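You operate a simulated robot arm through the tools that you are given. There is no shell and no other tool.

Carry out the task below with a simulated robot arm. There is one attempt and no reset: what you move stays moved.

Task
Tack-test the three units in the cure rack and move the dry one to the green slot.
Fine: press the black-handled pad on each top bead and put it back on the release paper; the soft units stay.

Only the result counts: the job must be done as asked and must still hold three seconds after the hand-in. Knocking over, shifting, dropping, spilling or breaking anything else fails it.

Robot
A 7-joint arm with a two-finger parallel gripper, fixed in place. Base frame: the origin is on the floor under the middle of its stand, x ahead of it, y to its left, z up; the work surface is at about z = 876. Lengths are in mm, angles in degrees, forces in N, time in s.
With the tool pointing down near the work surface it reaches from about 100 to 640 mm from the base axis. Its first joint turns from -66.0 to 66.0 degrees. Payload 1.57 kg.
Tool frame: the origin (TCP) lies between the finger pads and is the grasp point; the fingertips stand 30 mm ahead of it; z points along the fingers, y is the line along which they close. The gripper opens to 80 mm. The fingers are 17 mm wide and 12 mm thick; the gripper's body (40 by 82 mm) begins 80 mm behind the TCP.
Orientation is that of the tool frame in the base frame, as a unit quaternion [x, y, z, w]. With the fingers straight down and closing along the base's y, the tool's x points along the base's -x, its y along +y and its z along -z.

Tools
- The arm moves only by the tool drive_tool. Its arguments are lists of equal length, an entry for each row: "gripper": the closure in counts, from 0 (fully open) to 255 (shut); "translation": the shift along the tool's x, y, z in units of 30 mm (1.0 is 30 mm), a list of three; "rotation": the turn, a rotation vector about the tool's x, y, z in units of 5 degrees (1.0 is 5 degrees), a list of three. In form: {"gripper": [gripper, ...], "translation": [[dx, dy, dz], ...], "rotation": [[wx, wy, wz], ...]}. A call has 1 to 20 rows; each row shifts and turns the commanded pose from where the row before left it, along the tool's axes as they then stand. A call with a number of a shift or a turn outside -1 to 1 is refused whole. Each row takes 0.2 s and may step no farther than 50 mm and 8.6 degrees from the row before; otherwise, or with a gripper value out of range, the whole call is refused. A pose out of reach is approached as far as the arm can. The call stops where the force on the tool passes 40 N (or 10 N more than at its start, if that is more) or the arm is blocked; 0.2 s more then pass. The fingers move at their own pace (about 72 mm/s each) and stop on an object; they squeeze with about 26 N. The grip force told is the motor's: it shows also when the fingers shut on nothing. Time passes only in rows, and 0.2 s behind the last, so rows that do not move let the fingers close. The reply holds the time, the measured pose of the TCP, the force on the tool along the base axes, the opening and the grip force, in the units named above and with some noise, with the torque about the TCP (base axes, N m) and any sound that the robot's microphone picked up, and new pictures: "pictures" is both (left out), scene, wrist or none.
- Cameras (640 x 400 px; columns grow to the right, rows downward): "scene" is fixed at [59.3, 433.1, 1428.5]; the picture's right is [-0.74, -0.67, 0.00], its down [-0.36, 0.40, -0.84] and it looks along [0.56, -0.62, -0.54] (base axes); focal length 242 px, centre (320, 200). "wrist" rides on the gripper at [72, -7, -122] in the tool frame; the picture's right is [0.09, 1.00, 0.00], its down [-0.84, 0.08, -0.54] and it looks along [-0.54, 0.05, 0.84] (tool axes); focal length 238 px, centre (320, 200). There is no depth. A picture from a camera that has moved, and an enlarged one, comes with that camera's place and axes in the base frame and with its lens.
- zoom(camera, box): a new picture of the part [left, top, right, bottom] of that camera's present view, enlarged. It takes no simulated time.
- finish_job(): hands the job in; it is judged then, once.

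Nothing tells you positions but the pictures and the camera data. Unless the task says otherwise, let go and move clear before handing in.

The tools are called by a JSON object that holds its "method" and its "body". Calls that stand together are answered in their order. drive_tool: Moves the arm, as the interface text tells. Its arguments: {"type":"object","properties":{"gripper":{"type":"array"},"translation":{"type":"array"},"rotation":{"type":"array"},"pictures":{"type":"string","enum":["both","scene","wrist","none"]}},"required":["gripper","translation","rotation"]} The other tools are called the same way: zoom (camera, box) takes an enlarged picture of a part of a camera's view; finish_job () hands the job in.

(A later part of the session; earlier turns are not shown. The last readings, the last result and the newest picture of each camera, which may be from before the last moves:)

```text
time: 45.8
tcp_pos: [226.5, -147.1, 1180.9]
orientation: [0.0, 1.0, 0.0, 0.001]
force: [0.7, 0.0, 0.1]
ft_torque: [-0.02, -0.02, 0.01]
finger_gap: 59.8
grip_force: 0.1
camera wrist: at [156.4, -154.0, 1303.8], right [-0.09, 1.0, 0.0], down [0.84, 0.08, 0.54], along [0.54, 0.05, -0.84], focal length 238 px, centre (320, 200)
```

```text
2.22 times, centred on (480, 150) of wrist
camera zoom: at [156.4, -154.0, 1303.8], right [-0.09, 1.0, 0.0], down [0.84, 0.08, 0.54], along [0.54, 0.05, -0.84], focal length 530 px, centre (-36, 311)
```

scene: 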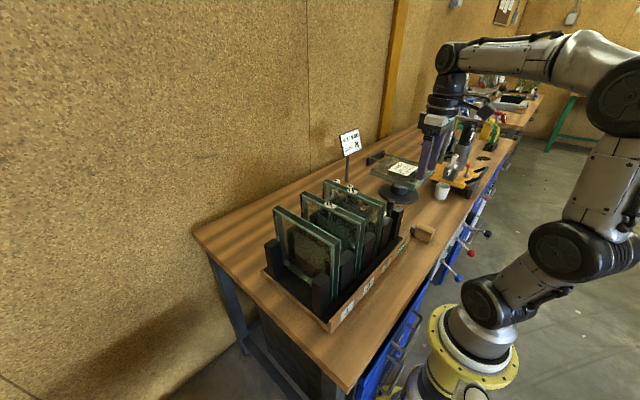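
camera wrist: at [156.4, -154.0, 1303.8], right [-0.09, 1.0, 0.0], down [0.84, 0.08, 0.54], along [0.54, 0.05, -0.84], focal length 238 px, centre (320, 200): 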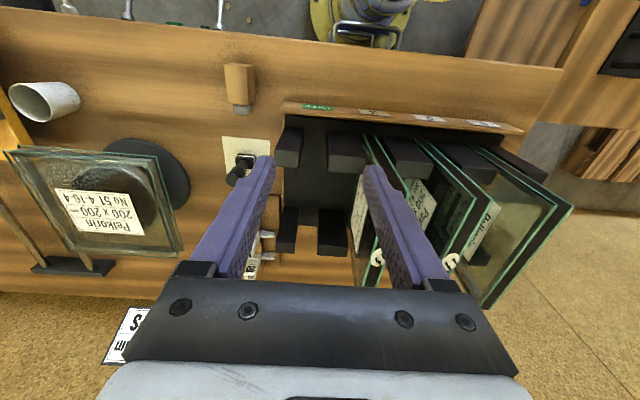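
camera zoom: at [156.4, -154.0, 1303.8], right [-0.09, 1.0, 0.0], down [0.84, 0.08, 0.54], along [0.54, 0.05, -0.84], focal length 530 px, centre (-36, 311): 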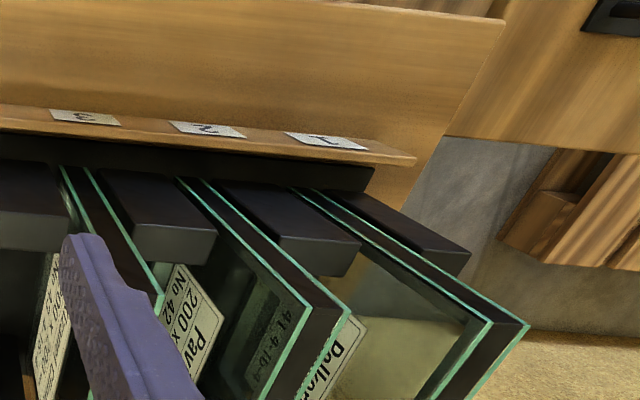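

The posts top out near z 991, and the DRY slot is centred near y = -150.5, between post faces at about -169 and -133. I'll go back above unit 1 at a safe height and get ready to grip it at mid-length.

{"method": "drive_tool", "body": {"gripper": [64, 64, 64, 64, 64, 64, 64, 64, 64, 64, 64], "translation": [[-0.501, 0.933, -0.04], [-0.501, 0.933, -0.04], [-0.501, 0.933, -0.04], [-0.501, 0.933, -0.04], [-0.501, 0.933, -0.04], [-0.501, 0.933, -0.04], [-0.501, 0.933, -0.04], [-0.501, 0.933, -0.04], [-0.501, 0.933, -0.04], [-0.501, 0.933, -0.04], [0, 0, 0]], "rotation": [[0, 0, 0], [0, 0, 0], [0, 0, 0], [0, 0, 0], [0, 0, 0], [0, 0, 0], [0, 0, 0], [0, 0, 0], [0, 0, 0], [0, 0, 0], [0, 0, 0]]}}

{"method": "zoom", "body": {"camera": "wrist", "box": [200, 0, 440, 240]}}

{"method": "zoom", "body": {"camera": "scene", "box": [240, 130, 400, 340]}}

```text
time: 48.2
tcp_pos: [378.5, 134.0, 1196.7]
orientation: [0.001, 1.0, 0.0, 0.001]
force: [-0.2, 0.6, -0.5]
ft_torque: [0.0, -0.01, 0.01]
finger_gap: 59.9
grip_force: 0.1
camera wrist: at [308.1, 126.5, 1317.9], right [-0.09, 1.0, 0.0], down [0.84, 0.08, 0.54], along [0.54, 0.05, -0.84], focal length 238 px, centre (320, 200)
```

scene: 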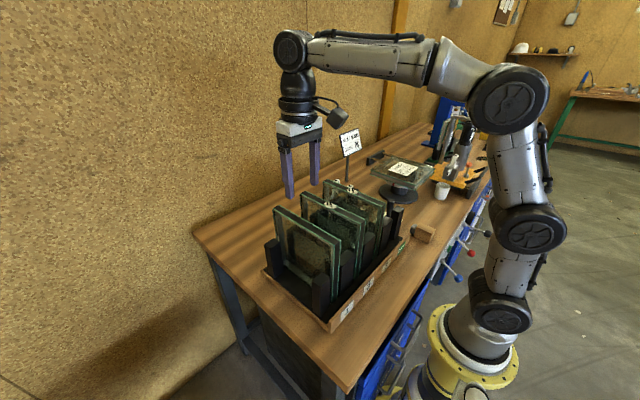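
wrist: 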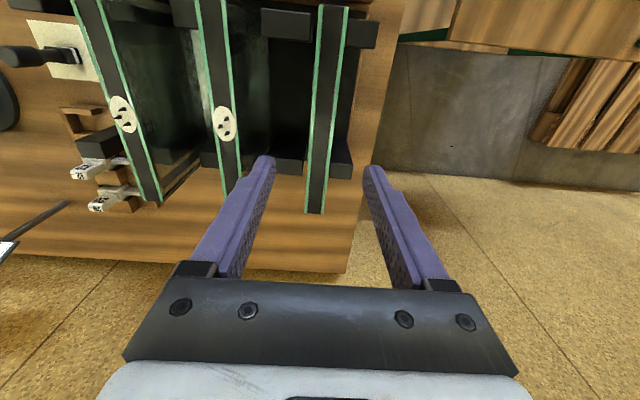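

```text
1.67 times, centred on (320, 120) of wrist
camera zoom: at [308.1, 126.5, 1317.9], right [-0.09, 1.0, 0.0], down [0.84, 0.08, 0.54], along [0.54, 0.05, -0.84], focal length 397 px, centre (320, 333)
```

zoom: 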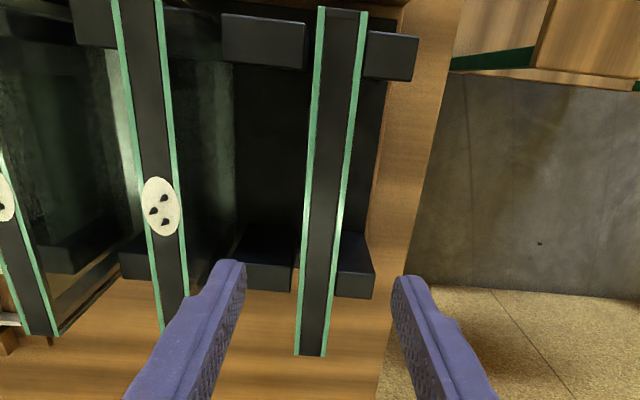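

```text
1.90 times, centred on (320, 235) of scene
camera zoom: at [59.3, 433.1, 1428.5], right [-0.74, -0.67, 0.0], down [-0.36, 0.4, -0.84], along [0.56, -0.62, -0.54], focal length 460 px, centre (320, 133)
```

zoom: 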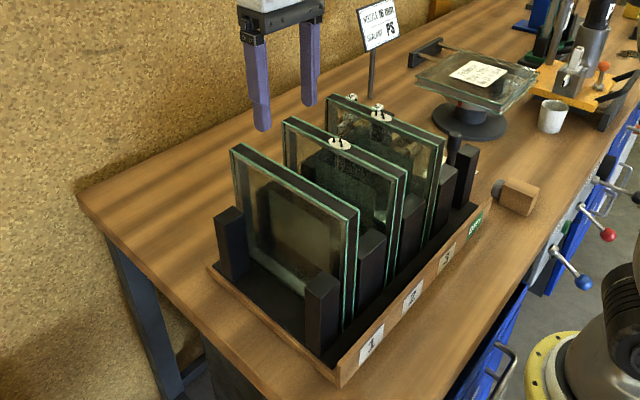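

Unit 1 is centred between the open fingers, at y ≈ 134.5. I'll descend so the fingers overlap the panes by about 50 mm.

{"method": "drive_tool", "body": {"gripper": [64, 64, 64, 64, 64, 64, 64], "translation": [[0, 0.015, 0.8], [0, 0, 0.8], [0, 0, 0.8], [0, 0, 0.8], [0, 0, 0.6], [0, 0, 0.25], [0, 0, 0]], "rotation": [[0, 0, 0], [0, 0, 0], [0, 0, 0], [0, 0, 0], [0, 0, 0], [0, 0, 0], [0, 0, 0]]}}

{"method": "zoom", "body": {"camera": "scene", "box": [240, 130, 400, 340]}}

{"method": "zoom", "body": {"camera": "wrist", "box": [200, 60, 440, 300]}}

```text
time: 49.8
tcp_pos: [380.1, 134.4, 1073.6]
orientation: [0.0, 1.0, 0.0, 0.001]
force: [0.1, -1.4, 0.9]
ft_torque: [0.0, -0.02, 0.01]
finger_gap: 60.0
grip_force: 0.0
camera wrist: at [309.1, 127.7, 1195.8], right [-0.09, 1.0, 0.0], down [0.84, 0.08, 0.54], along [0.54, 0.05, -0.84], focal length 238 px, centre (320, 200)
```

scene: 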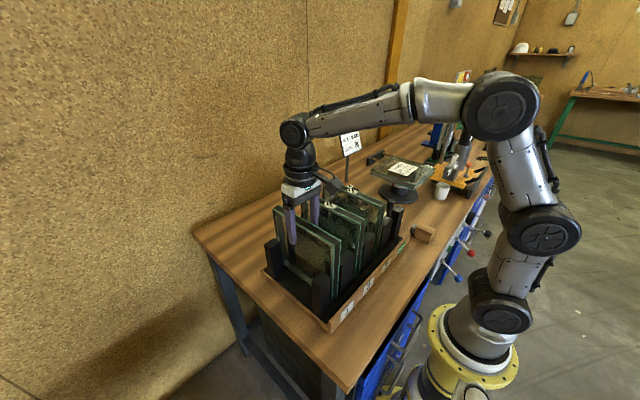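
wrist: 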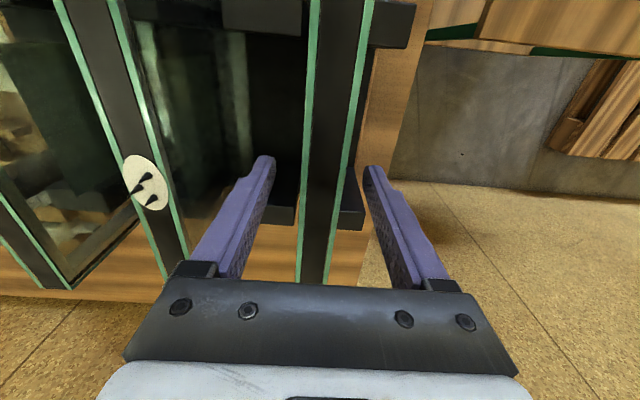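

```text
1.90 times, centred on (320, 235) of scene
camera zoom: at [59.3, 433.1, 1428.5], right [-0.74, -0.67, 0.0], down [-0.36, 0.4, -0.84], along [0.56, -0.62, -0.54], focal length 460 px, centre (320, 133)
```

zoom: 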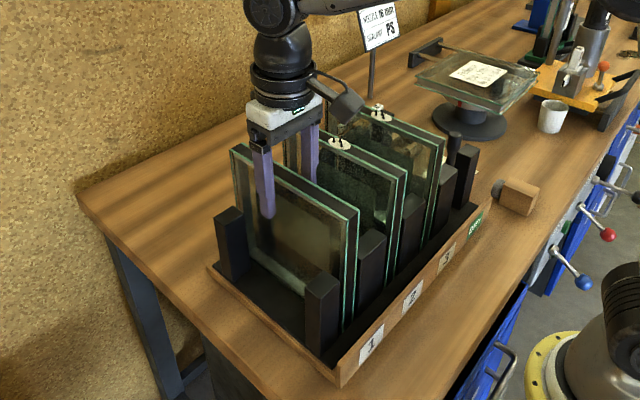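

```text
1.67 times, centred on (320, 180) of wrist
camera zoom: at [309.1, 127.7, 1195.8], right [-0.09, 1.0, 0.0], down [0.84, 0.08, 0.54], along [0.54, 0.05, -0.84], focal length 397 px, centre (320, 233)
```

zoom: 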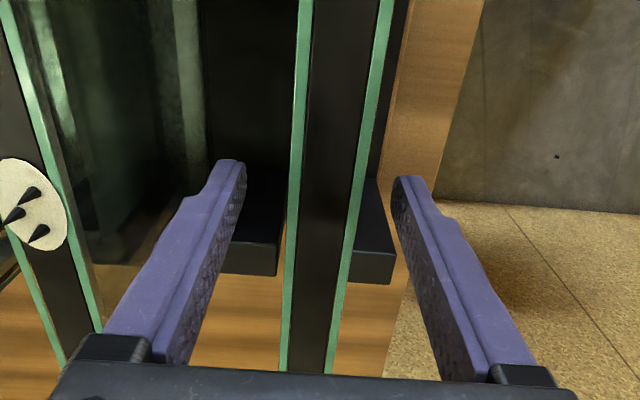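

The fingers straddle unit 1 evenly, clear of its neighbours. I'll close on the panes.

{"method": "drive_tool", "body": {"gripper": [120, 170, 255, 255, 255, 255], "translation": [[0, 0, 0], [0, 0, 0], [0, 0, 0], [0, 0, 0], [0, 0, 0], [0, 0, 0]], "rotation": [[0, 0, 0], [0, 0, 0], [0, 0, 0], [0, 0, 0], [0, 0, 0], [0, 0, 0]], "pictures": "wrist"}}

{"method": "drive_tool", "body": {"gripper": [255, 255, 255], "translation": [[0, 0, -0.1], [0, 0, -0.2], [0, 0, 0]], "rotation": [[0, 0, 0], [0, 0, 0], [0, 0, 0]]}}

{"method": "zoom", "body": {"camera": "scene", "box": [240, 130, 400, 340]}}

```text
time: 51.2
tcp_pos: [379.4, 134.9, 1073.4]
orientation: [0.0, 1.0, 0.001, 0.001]
force: [-0.3, 2.2, -0.4]
ft_torque: [0.34, -0.08, -0.08]
finger_gap: 24.0
grip_force: 25.9
camera wrist: at [309.1, 127.8, 1196.0], right [-0.09, 1.0, 0.0], down [0.84, 0.08, 0.54], along [0.54, 0.05, -0.84], focal length 238 px, centre (320, 200)
```

wrist: 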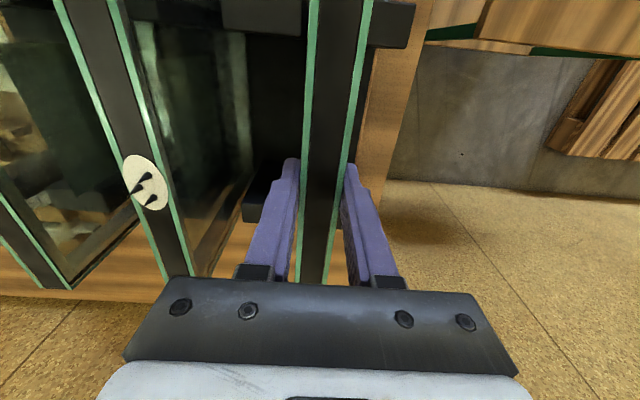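

```text
time: 52.0
tcp_pos: [380.5, 133.3, 1082.1]
orientation: [0.0, 1.0, -0.001, 0.0]
force: [-0.4, -0.1, -8.4]
ft_torque: [0.01, 0.0, 0.01]
finger_gap: 23.9
grip_force: 26.1
camera wrist: at [308.7, 126.7, 1204.3], right [-0.09, 1.0, 0.0], down [0.84, 0.08, 0.54], along [0.54, 0.05, -0.84], focal length 238 px, centre (320, 200)
```

scene: 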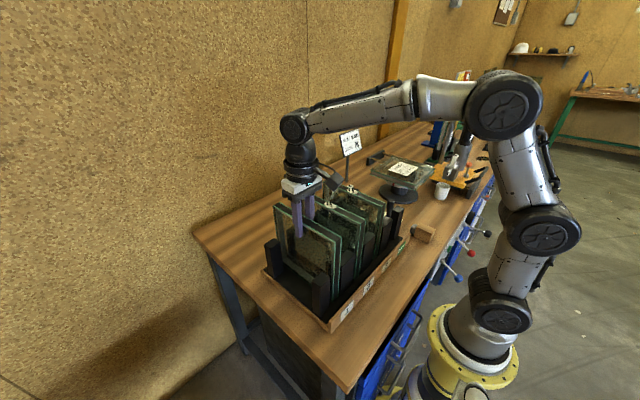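
wrist: 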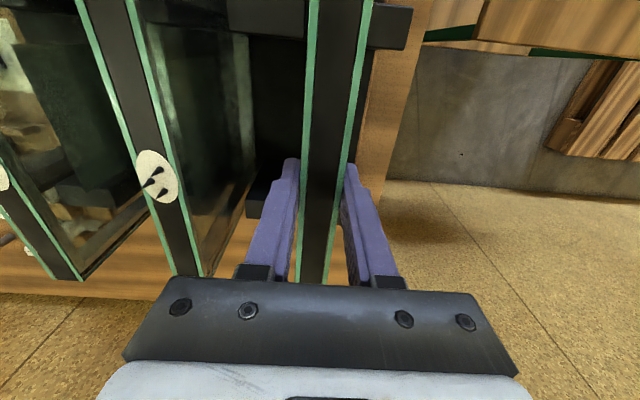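

```text
1.90 times, centred on (320, 235) of scene
camera zoom: at [59.4, 433.1, 1428.5], right [-0.74, -0.67, 0.0], down [-0.36, 0.4, -0.84], along [0.56, -0.62, -0.54], focal length 460 px, centre (320, 133)
```

zoom: 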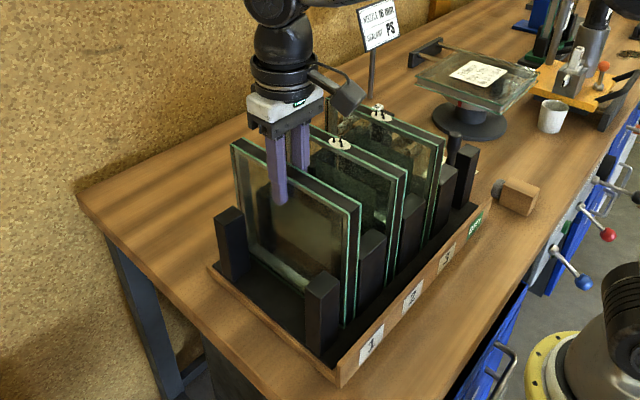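

The unit is held: 8.4 N of weight, a 24 mm gap and no torque. I'll lift it straight up, high enough that its bottom clears the other two units.

{"method": "drive_tool", "body": {"gripper": [255, 255, 255, 255, 255, 255], "translation": [[0, 0, -0.4], [0, 0, -0.7], [0, 0, -0.8], [0, 0, -0.8], [0, 0, -0.8], [0, 0, -0.5]], "rotation": [[0, 0, 0], [0, 0, 0], [0, 0, 0], [0, 0, 0], [0, 0, 0], [0, 0, 0]], "pictures": "scene"}}

{"method": "drive_tool", "body": {"gripper": [255, 255, 255, 255, 255, 255, 255], "translation": [[0, 0, -0.4], [0, 0, -0.7], [0, 0, -0.8], [0, 0, -0.8], [0, 0, -0.5], [0, 0, -0.3], [0, 0, 0]], "rotation": [[0, 0, 0], [0, 0, 0], [0, 0, 0], [0, 0, 0], [0, 0, 0], [0, 0, 0], [0, 0, 0]]}}

{"method": "zoom", "body": {"camera": "scene", "box": [240, 70, 400, 280]}}

```text
time: 53.4
tcp_pos: [379.7, 135.4, 1201.3]
orientation: [-0.001, 1.0, 0.0, 0.0]
force: [0.0, 0.7, -9.4]
ft_torque: [0.0, 0.02, 0.0]
finger_gap: 23.6
grip_force: 25.8
```

scene: 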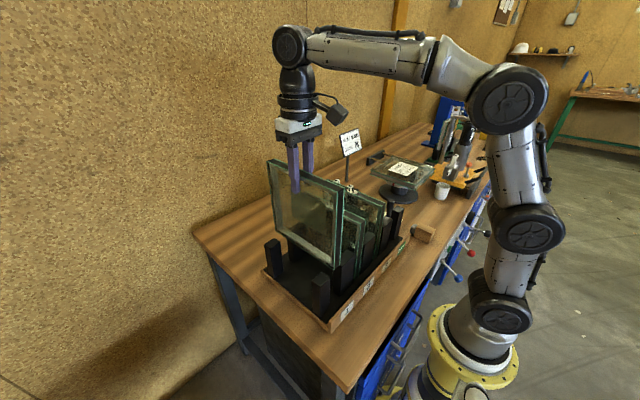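

```text
time: 55.0
tcp_pos: [375.1, 132.7, 1289.2]
orientation: [0.0, 1.0, -0.001, 0.0]
force: [-0.1, 0.9, -9.4]
ft_torque: [0.01, 0.04, -0.01]
finger_gap: 23.6
grip_force: 25.9
out of reach, approached as far as the arm can: row 5, 6
camera wrist: at [303.4, 125.8, 1412.1], right [-0.09, 1.0, 0.0], down [0.84, 0.08, 0.54], along [0.54, 0.05, -0.84], focal length 238 px, centre (320, 200)
```

scene: 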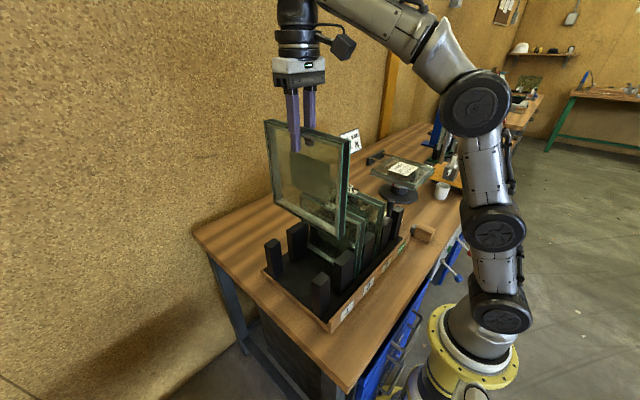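
wrist: 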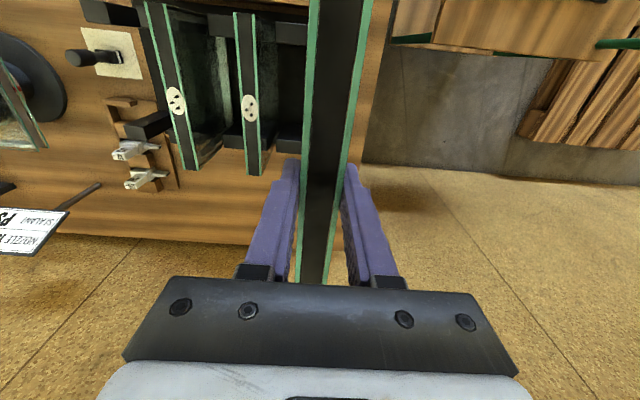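

```text
1.90 times, centred on (320, 175) of scene
camera zoom: at [59.4, 433.1, 1428.5], right [-0.74, -0.67, 0.0], down [-0.36, 0.4, -0.84], along [0.56, -0.62, -0.54], focal length 460 px, centre (320, 248)
```

zoom: 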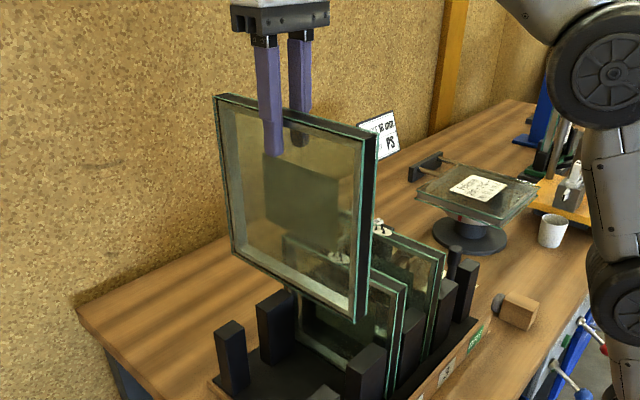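

The arm hit its reach limit at z ≈ 1289, and that leaves too little clearance over the soft beads. I'll pull back toward the base (-x), where the arm can go higher.

{"method": "drive_tool", "body": {"gripper": [255, 255, 255, 255, 255], "translation": [[0.3, 0, 0], [0.7, 0, 0], [0.7, 0, 0], [0.3, 0, 0], [0, 0, 0]], "rotation": [[0, 0, 0], [0, 0, 0], [0, 0, 0], [0, 0, 0], [0, 0, 0]]}}

```text
time: 56.2
tcp_pos: [313.9, 132.4, 1290.8]
orientation: [0.001, 1.0, -0.001, 0.0]
force: [-0.2, -0.3, -9.7]
ft_torque: [0.03, -0.02, 0.03]
finger_gap: 24.0
grip_force: 25.8
camera wrist: at [243.1, 125.2, 1412.3], right [-0.09, 1.0, 0.0], down [0.84, 0.08, 0.54], along [0.54, 0.05, -0.84], focal length 238 px, centre (320, 200)
```

scene: 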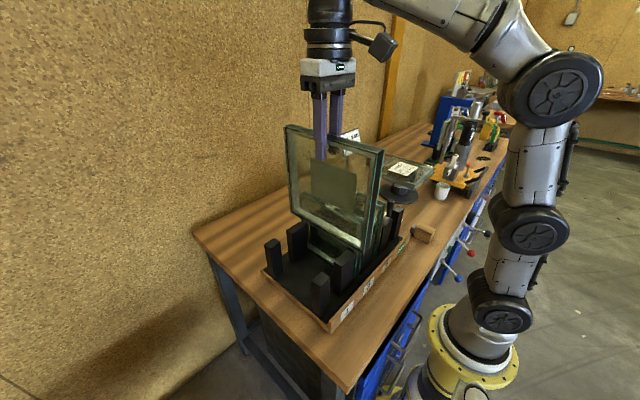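
wrist: 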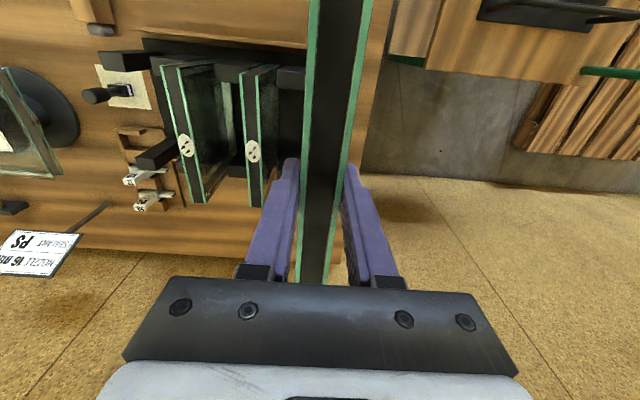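

The command follows the reachable pose. I'll raise another 24 mm here.

{"method": "drive_tool", "body": {"gripper": [255, 255, 255, 255], "translation": [[0, 0, -0.3], [0, 0, -0.3], [0, 0, -0.2], [0, 0, 0]], "rotation": [[0, 0, 0], [0, 0, 0], [0, 0, 0], [0, 0, 0]], "pictures": "scene"}}

{"method": "zoom", "body": {"camera": "scene", "box": [240, 70, 440, 280]}}

```text
time: 57.2
tcp_pos: [313.6, 132.3, 1310.3]
orientation: [0.0, 1.0, 0.0, -0.001]
force: [0.8, 0.5, -8.7]
ft_torque: [0.01, 0.06, 0.03]
finger_gap: 23.8
grip_force: 26.0
out of reach, approached as far as the arm can: row 3
```

scene: 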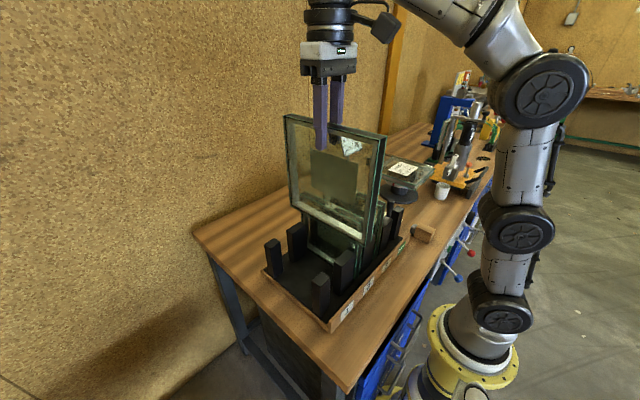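

```text
1.90 times, centred on (340, 175) of scene
camera zoom: at [59.4, 433.1, 1428.5], right [-0.74, -0.67, 0.0], down [-0.36, 0.4, -0.84], along [0.56, -0.62, -0.54], focal length 460 px, centre (282, 248)
```

zoom: 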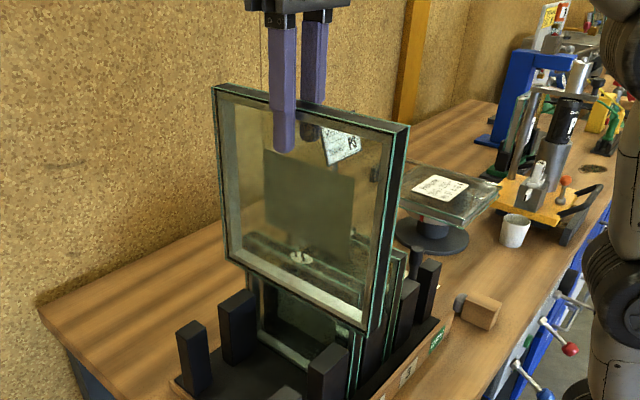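

The unit's bottom is now about 37 mm above the other units' tops. I'll traverse in -y to line up with the DRY slot.

{"method": "drive_tool", "body": {"gripper": [255, 255, 255, 255, 255, 255], "translation": [[0.3, -0.4, 0], [0, -0.7, 0], [0, -0.9, 0], [0, -0.9, 0], [0, -0.9, 0], [0, -0.6, 0]], "rotation": [[0, 0, 0], [0, 0, 0], [0, 0, 0], [0, 0, 0], [0, 0, 0], [0, 0, 0]]}}

{"method": "zoom", "body": {"camera": "scene", "box": [280, 70, 440, 250]}}

```text
time: 58.6
tcp_pos: [306.3, -1.3, 1308.8]
orientation: [-0.001, 1.0, 0.0, 0.0]
force: [-0.5, 0.8, -9.2]
ft_torque: [0.02, 0.03, -0.01]
finger_gap: 23.9
grip_force: 25.8
camera wrist: at [234.6, -8.3, 1431.4], right [-0.09, 1.0, 0.0], down [0.84, 0.08, 0.54], along [0.54, 0.05, -0.84], focal length 238 px, centre (320, 200)
```

scene: 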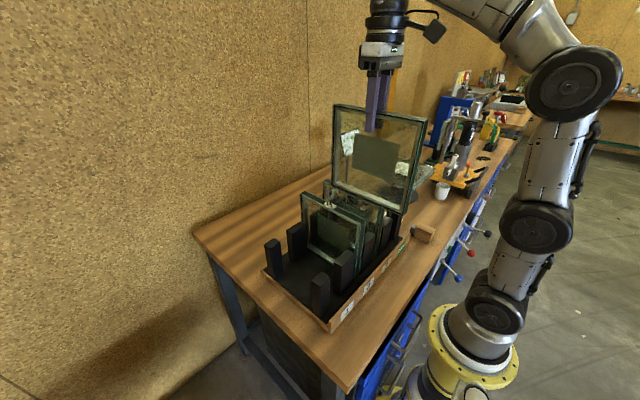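
wrist: 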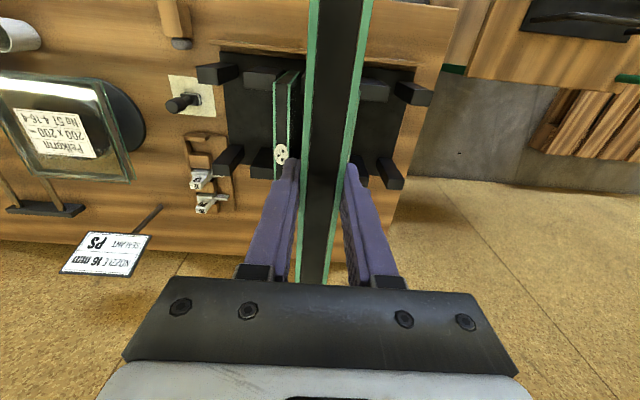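

```text
2.22 times, centred on (360, 160) of scene
camera zoom: at [59.4, 433.1, 1428.5], right [-0.74, -0.67, 0.0], down [-0.36, 0.4, -0.84], along [0.56, -0.62, -0.54], focal length 537 px, centre (231, 289)
```

zoom: 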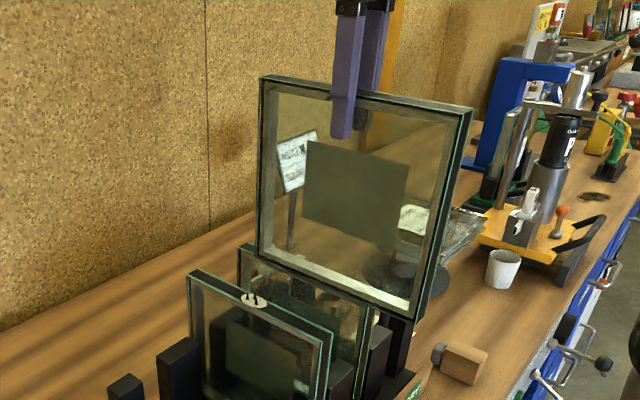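

It cleared unit 2 comfortably. I'll continue to y ≈ -150.

{"method": "drive_tool", "body": {"gripper": [255, 255, 255, 255, 255, 255, 255, 255], "translation": [[0, -0.4, 0], [0, -0.8, 0], [0, -0.9, 0], [0, -0.9, 0], [0, -0.9, 0], [0, -0.7, 0], [0, -0.4, 0], [0, 0, 0]], "rotation": [[0, 0, 0], [0, 0, 0], [0, 0, 0], [0, 0, 0], [0, 0, 0], [0, 0, 0], [0, 0, 0], [0, 0, 0]]}}

{"method": "zoom", "body": {"camera": "wrist", "box": [200, 20, 440, 200]}}

{"method": "zoom", "body": {"camera": "scene", "box": [280, 70, 440, 250]}}

```text
time: 60.4
tcp_pos: [305.9, -149.8, 1309.5]
orientation: [-0.001, 1.0, 0.001, 0.002]
force: [-0.7, -0.5, -8.7]
ft_torque: [-0.02, 0.01, -0.01]
finger_gap: 24.0
grip_force: 25.9
camera wrist: at [233.4, -157.4, 1431.0], right [-0.09, 1.0, 0.0], down [0.84, 0.08, 0.54], along [0.54, 0.05, -0.84], focal length 238 px, centre (320, 200)
```

scene: 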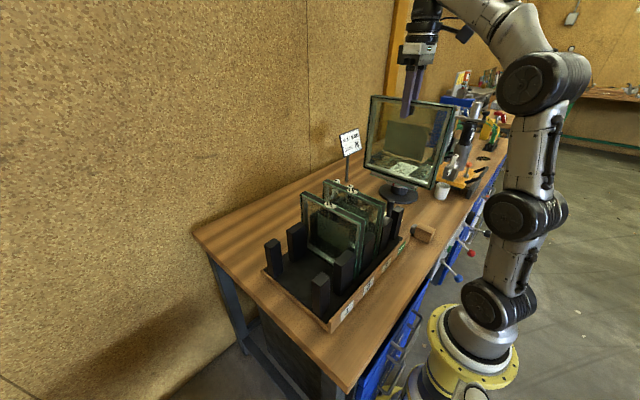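
wrist: 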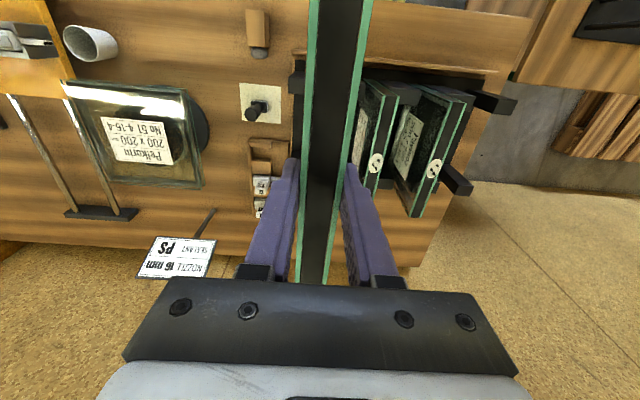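

```text
2.22 times, centred on (320, 110) of wrist
camera zoom: at [233.4, -157.4, 1431.0], right [-0.09, 1.0, 0.0], down [0.84, 0.08, 0.54], along [0.54, 0.05, -0.84], focal length 530 px, centre (320, 400)
```

zoom: 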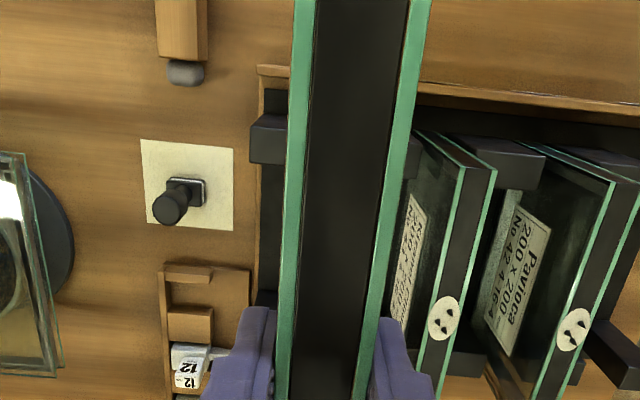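

```text
2.22 times, centred on (360, 160) of scene
camera zoom: at [59.4, 433.1, 1428.5], right [-0.74, -0.67, 0.0], down [-0.36, 0.4, -0.84], along [0.56, -0.62, -0.54], focal length 537 px, centre (231, 289)
```

zoom: 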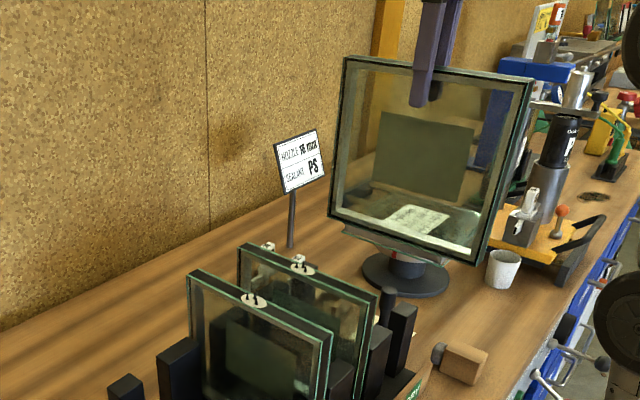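

The unit is now in line with slot 4. I'll lower part-way, still well above the posts, and move forward to the same x it had in slot 1.

{"method": "drive_tool", "body": {"gripper": [255, 255, 255, 255, 255, 255, 255, 255, 255, 255], "translation": [[0, 0, 0.5], [0, 0, 0.8], [0, 0, 0.7], [0, 0, 0.33], [-0.4, 0, 0], [-0.7, 0, 0], [-0.8, 0, 0], [-0.4, 0, 0], [-0.157, 0, 0], [0, 0, 0]], "rotation": [[0, 0, 0], [0, 0, 0], [0, 0, 0], [0, 0, 0], [0, 0, 0], [0, 0, 0], [0, 0, 0], [0, 0, 0], [0, 0, 0], [0, 0, 0]]}}

{"method": "zoom", "body": {"camera": "wrist", "box": [200, 0, 440, 180]}}

{"method": "zoom", "body": {"camera": "scene", "box": [300, 110, 440, 270]}}

```text
time: 62.6
tcp_pos: [378.5, -150.9, 1242.1]
orientation: [0.001, 1.0, 0.001, 0.0]
force: [0.7, 0.1, -9.2]
ft_torque: [0.01, 0.02, -0.01]
finger_gap: 23.7
grip_force: 25.6
camera wrist: at [307.7, -156.5, 1362.6], right [-0.09, 1.0, 0.0], down [0.84, 0.08, 0.54], along [0.54, 0.05, -0.84], focal length 238 px, centre (320, 200)
```

scene: 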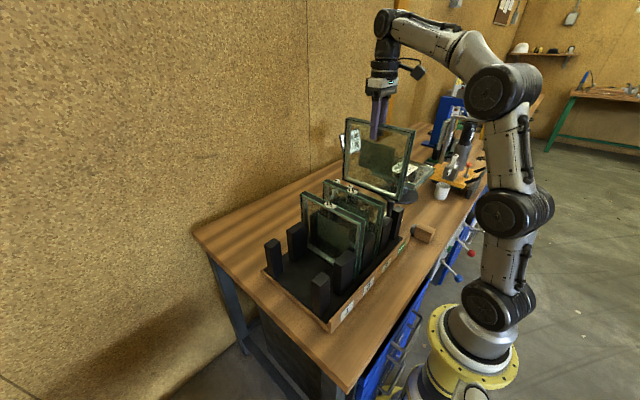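
wrist: 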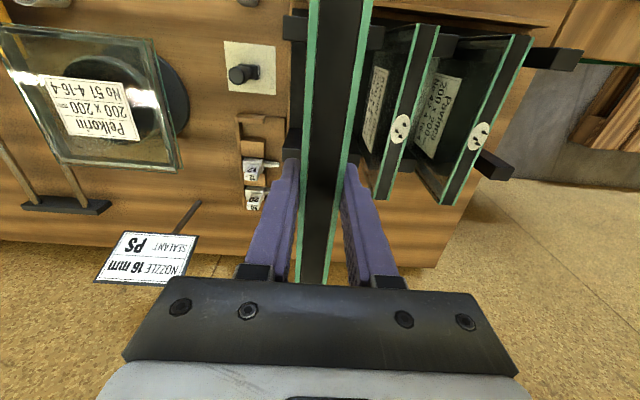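

```text
2.22 times, centred on (320, 90) of wrist
camera zoom: at [307.7, -156.5, 1362.6], right [-0.09, 1.0, 0.0], down [0.84, 0.08, 0.54], along [0.54, 0.05, -0.84], focal length 530 px, centre (320, 444)
```

zoom: 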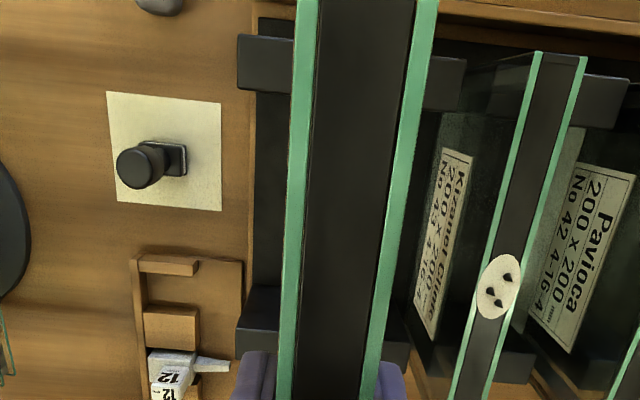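

```text
2.50 times, centred on (370, 190) of scene
camera zoom: at [59.4, 433.1, 1428.5], right [-0.74, -0.67, 0.0], down [-0.36, 0.4, -0.84], along [0.56, -0.62, -0.54], focal length 604 px, centre (195, 225)
```

zoom: 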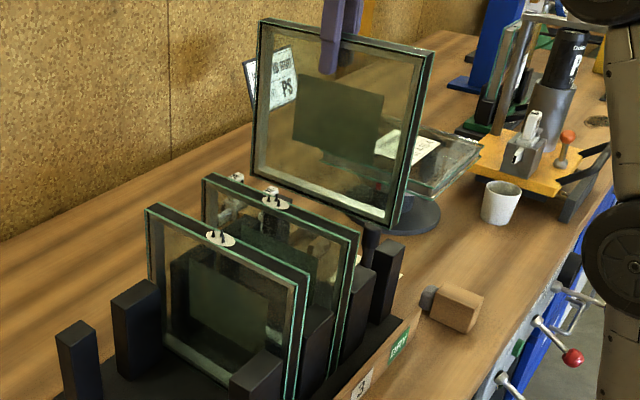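

I estimate the slot centre at y ≈ -150.5, from the label, the posts and the pitch, and I'm at -150.4. I'll lower until the bottom edge is just above the posts, then check.

{"method": "drive_tool", "body": {"gripper": [255, 255, 255, 255, 255], "translation": [[0, 0, 0.5], [0, 0, 0.7], [0, 0, 0.5], [0, 0, 0.2], [0, 0, 0]], "rotation": [[0, 0, 0], [0, 0, 0], [0, 0, 0], [0, 0, 0], [0, 0, 0]]}}

{"method": "zoom", "body": {"camera": "wrist", "box": [200, 0, 440, 180]}}

{"method": "zoom", "body": {"camera": "scene", "box": [340, 150, 440, 260]}}

```text
time: 63.8
tcp_pos: [380.1, -149.8, 1182.0]
orientation: [0.0, 1.0, -0.001, 0.001]
force: [0.1, -0.5, -8.6]
ft_torque: [-0.04, 0.05, -0.01]
finger_gap: 24.0
grip_force: 26.0
camera wrist: at [308.3, -156.1, 1304.5], right [-0.09, 1.0, 0.0], down [0.84, 0.08, 0.54], along [0.54, 0.05, -0.84], focal length 238 px, centre (320, 200)
```

scene: 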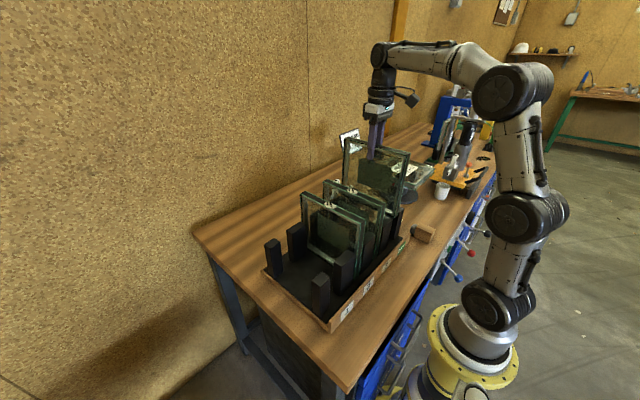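
wrist: 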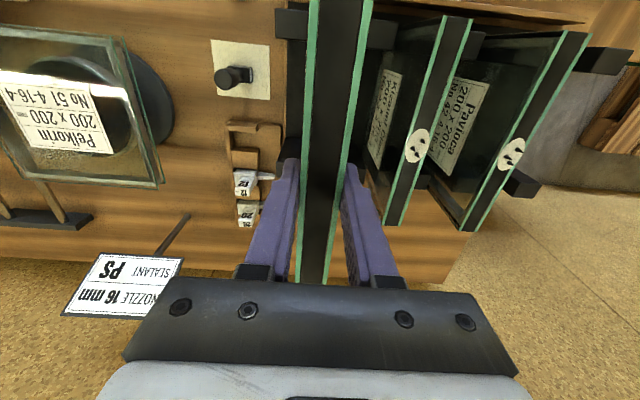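

```text
2.22 times, centred on (320, 90) of wrist
camera zoom: at [308.3, -156.1, 1304.5], right [-0.09, 1.0, 0.0], down [0.84, 0.08, 0.54], along [0.54, 0.05, -0.84], focal length 530 px, centre (320, 444)
```

zoom: 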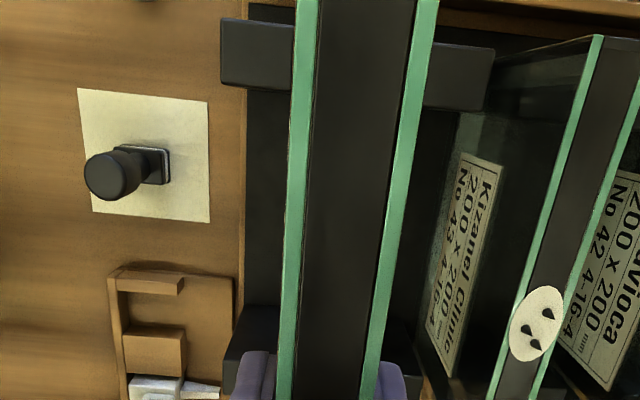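

```text
3.64 times, centred on (390, 205) of scene
camera zoom: at [59.4, 433.1, 1428.5], right [-0.74, -0.67, 0.0], down [-0.36, 0.4, -0.84], along [0.56, -0.62, -0.54], focal length 878 px, centre (66, 182)
```

zoom: 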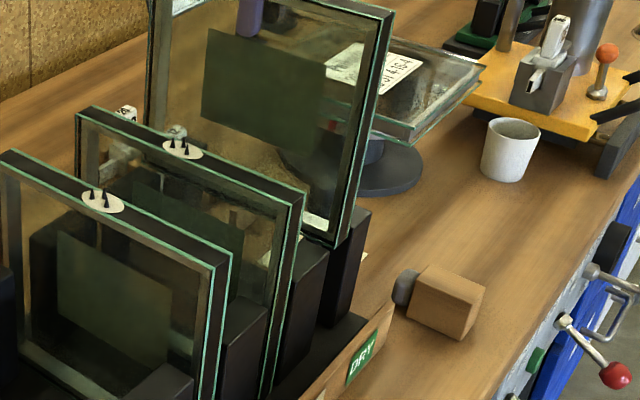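

The bottom edge looks lined up between the outer post and the inner post. I'll enter the slot slowly and check for any side force.

{"method": "drive_tool", "body": {"gripper": [255, 255, 255, 255, 255, 255], "translation": [[0, 0, 0.15], [0, 0, 0.15], [0, 0, 0.15], [0, 0, 0.15], [0, 0, 0.15], [0, 0, 0]], "rotation": [[0, 0, 0], [0, 0, 0], [0, 0, 0], [0, 0, 0], [0, 0, 0], [0, 0, 0]]}}

{"method": "zoom", "body": {"camera": "scene", "box": [340, 150, 440, 260]}}

{"method": "zoom", "body": {"camera": "wrist", "box": [240, 0, 440, 140]}}

```text
time: 65.2
tcp_pos: [378.3, -150.1, 1159.9]
orientation: [0.0, 1.0, 0.0, 0.0]
force: [0.5, -0.1, -8.7]
ft_torque: [-0.04, -0.02, 0.0]
finger_gap: 23.9
grip_force: 25.9
camera wrist: at [307.4, -157.8, 1282.1], right [-0.09, 1.0, 0.0], down [0.84, 0.08, 0.54], along [0.54, 0.05, -0.84], focal length 238 px, centre (320, 200)
```

scene: 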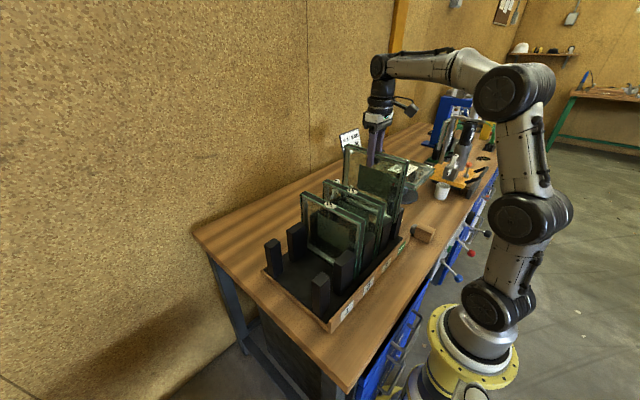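
wrist: 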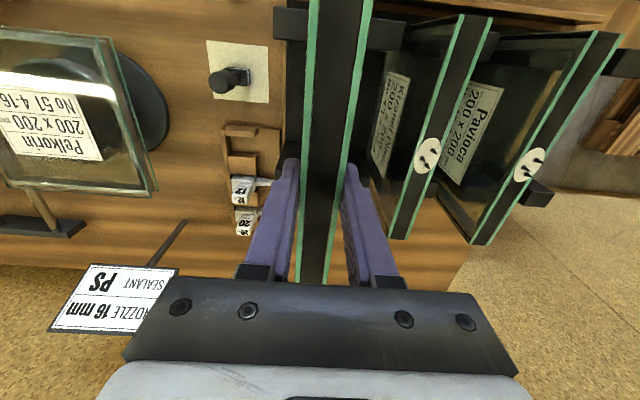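

```text
3.64 times, centred on (390, 205) of scene
camera zoom: at [59.4, 433.1, 1428.5], right [-0.74, -0.67, 0.0], down [-0.36, 0.4, -0.84], along [0.56, -0.62, -0.54], focal length 878 px, centre (66, 182)
```

zoom: 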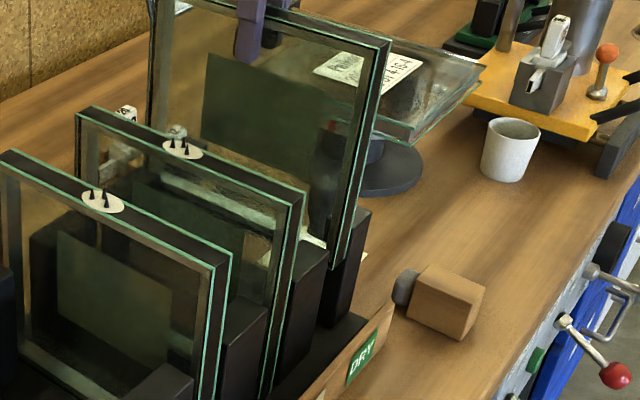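

```text
2.86 times, centred on (340, 70) of wrist
camera zoom: at [307.4, -157.8, 1282.1], right [-0.09, 1.0, 0.0], down [0.84, 0.08, 0.54], along [0.54, 0.05, -0.84], focal length 681 px, centre (263, 571)
```

zoom: 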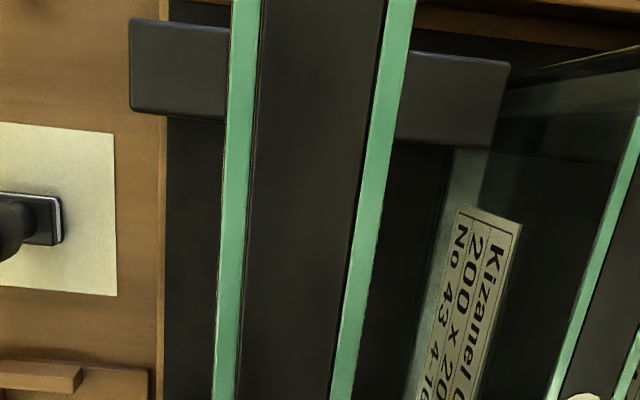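

The bottom edge is inside the posts with no side load. I'll continue lowering toward the rack floor.

{"method": "drive_tool", "body": {"gripper": [255, 255, 255, 255, 255, 255, 255], "translation": [[0, 0, 0.3], [0, 0, 0.4], [0, 0, 0.4], [0, 0, 0.4], [0, 0, 0.4], [0, 0, 0.4], [0, 0, 0]], "rotation": [[0, 0, 0], [0, 0, 0], [0, 0, 0], [0, 0, 0], [0, 0, 0], [0, 0, 0], [0, 0, 0]]}}

{"method": "zoom", "body": {"camera": "scene", "box": [340, 150, 440, 260]}}

{"method": "zoom", "body": {"camera": "wrist", "box": [200, 0, 480, 180]}}

```text
time: 66.8
tcp_pos: [379.2, -150.1, 1090.8]
orientation: [0.0, 1.0, 0.0, 0.0]
force: [-0.1, 0.5, -8.9]
ft_torque: [0.01, -0.02, 0.0]
finger_gap: 24.1
grip_force: 26.2
camera wrist: at [308.3, -157.0, 1213.0], right [-0.09, 1.0, 0.0], down [0.84, 0.08, 0.54], along [0.54, 0.05, -0.84], focal length 238 px, centre (320, 200)
```

scene: 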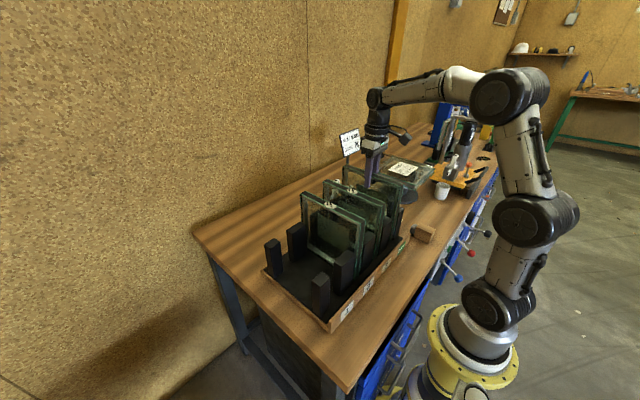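
wrist: 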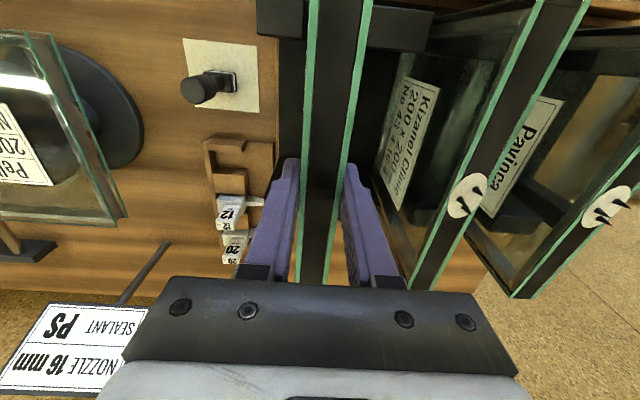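

```text
3.64 times, centred on (390, 205) of scene
camera zoom: at [59.4, 433.1, 1428.5], right [-0.74, -0.67, 0.0], down [-0.36, 0.4, -0.84], along [0.56, -0.62, -0.54], focal length 878 px, centre (66, 182)
```

zoom: 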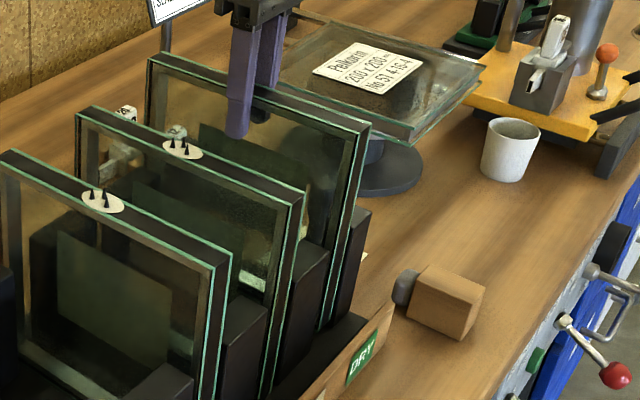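

```text
2.22 times, centred on (340, 90) of wrist
camera zoom: at [308.3, -157.0, 1213.0], right [-0.09, 1.0, 0.0], down [0.84, 0.08, 0.54], along [0.54, 0.05, -0.84], focal length 530 px, centre (276, 444)
```

zoom: 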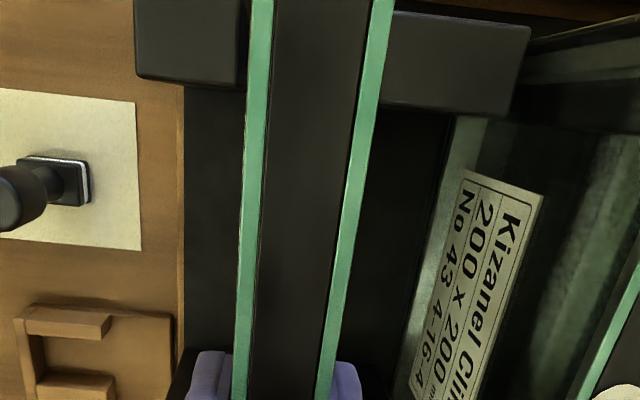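

The unit sits cleanly between the posts with clearance on both sides. I'll lower to just above the floor, then touch down gently.

{"method": "drive_tool", "body": {"gripper": [255, 255, 255, 255, 255], "translation": [[0, 0, 0.2], [0, 0, 0.15], [0, 0, 0.1], [0, 0, 0.05], [0, 0, 0]], "rotation": [[0, 0, 0], [0, 0, 0], [0, 0, 0], [0, 0, 0], [0, 0, 0]], "pictures": "none"}}

{"method": "drive_tool", "body": {"gripper": [255, 255], "translation": [[0, 0, 0.03], [0, 0, 0]], "rotation": [[0, 0, 0], [0, 0, 0]], "pictures": "none"}}

```text
time: 68.0
tcp_pos: [378.4, -149.4, 1076.6]
orientation: [0.0, 1.0, 0.0, 0.001]
force: [0.1, 0.4, -9.9]
ft_torque: [-0.01, 0.0, 0.0]
finger_gap: 23.9
grip_force: 26.5
```

```text
time: 68.6
tcp_pos: [379.5, -150.5, 1075.0]
orientation: [-0.001, 1.0, 0.0, 0.0]
force: [-0.3, 0.6, -8.8]
ft_torque: [-0.03, 0.01, 0.01]
finger_gap: 23.9
grip_force: 25.9
```

{"method": "drive_tool", "body": {"gripper": [255, 255], "translation": [[0, 0, 0.03], [0, 0, 0]], "rotation": [[0, 0, 0], [0, 0, 0]], "pictures": "none"}}

{"method": "drive_tool", "body": {"gripper": [255, 255], "translation": [[0, 0, 0.025], [0, 0, 0]], "rotation": [[0, 0, 0], [0, 0, 0]], "pictures": "none"}}

```text
time: 69.2
tcp_pos: [379.6, -150.0, 1073.8]
orientation: [0.0, 1.0, 0.001, 0.0]
force: [0.6, 0.5, -7.6]
ft_torque: [0.0, -0.02, -0.01]
finger_gap: 24.0
grip_force: 26.9
```

```text
time: 69.8
tcp_pos: [380.4, -149.5, 1073.1]
orientation: [-0.001, 1.0, 0.0, 0.001]
force: [-0.2, 1.0, -6.6]
ft_torque: [0.17, -0.09, 0.07]
finger_gap: 23.9
grip_force: 25.9
```

The floor is starting to carry the unit. I'll go down a little more.

{"method": "drive_tool", "body": {"gripper": [255, 255], "translation": [[0, 0, 0.02], [0, 0, 0]], "rotation": [[0, 0, 0], [0, 0, 0]], "pictures": "none"}}

{"method": "drive_tool", "body": {"gripper": [255, 255], "translation": [[0, 0, 0.015], [0, 0, 0]], "rotation": [[0, 0, 0], [0, 0, 0]], "pictures": "both"}}

{"method": "zoom", "body": {"camera": "scene", "box": [340, 150, 440, 260]}}

```text
time: 70.4
tcp_pos: [379.3, -149.8, 1073.8]
orientation: [0.0, 1.0, -0.001, 0.001]
force: [0.7, 1.9, 2.2]
ft_torque: [0.36, 0.78, -0.12]
finger_gap: 23.6
grip_force: 26.0
```

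```text
time: 71.0
tcp_pos: [379.3, -150.2, 1073.5]
orientation: [0.0, 1.0, -0.001, 0.002]
force: [0.9, 1.9, 8.0]
ft_torque: [0.37, 0.66, -0.08]
finger_gap: 23.9
grip_force: 26.3
camera wrist: at [307.8, -156.5, 1195.7], right [-0.09, 1.0, 0.0], down [0.83, 0.08, 0.55], along [0.54, 0.05, -0.84], focal length 238 px, centre (320, 200)
```

scene: 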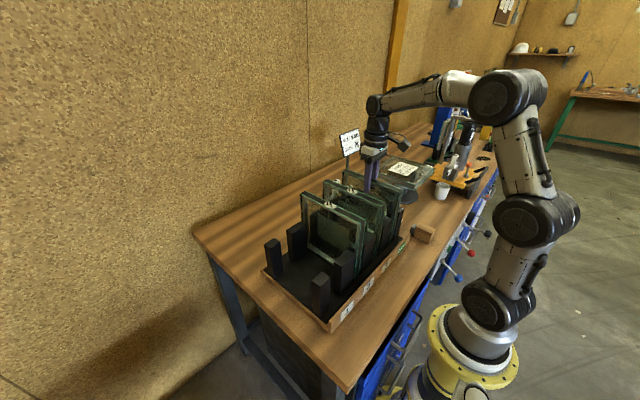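
wrist: 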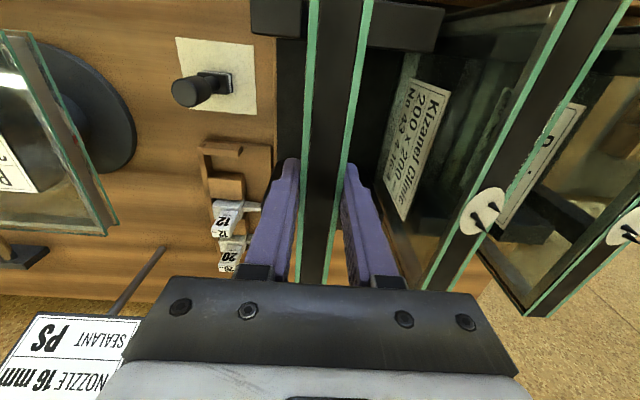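

```text
3.64 times, centred on (390, 205) of scene
camera zoom: at [59.3, 433.2, 1428.5], right [-0.74, -0.67, 0.0], down [-0.36, 0.4, -0.84], along [0.56, -0.62, -0.54], focal length 878 px, centre (66, 182)
```

zoom: 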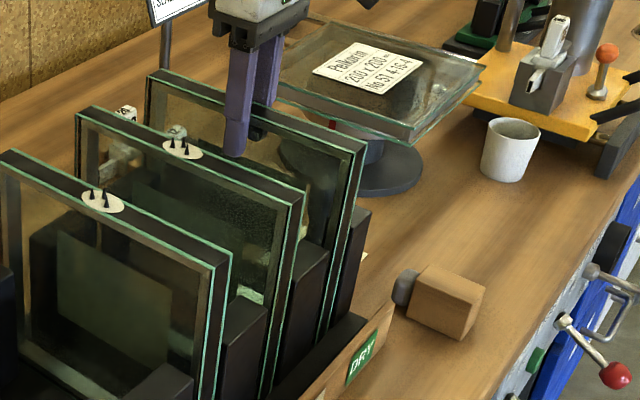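

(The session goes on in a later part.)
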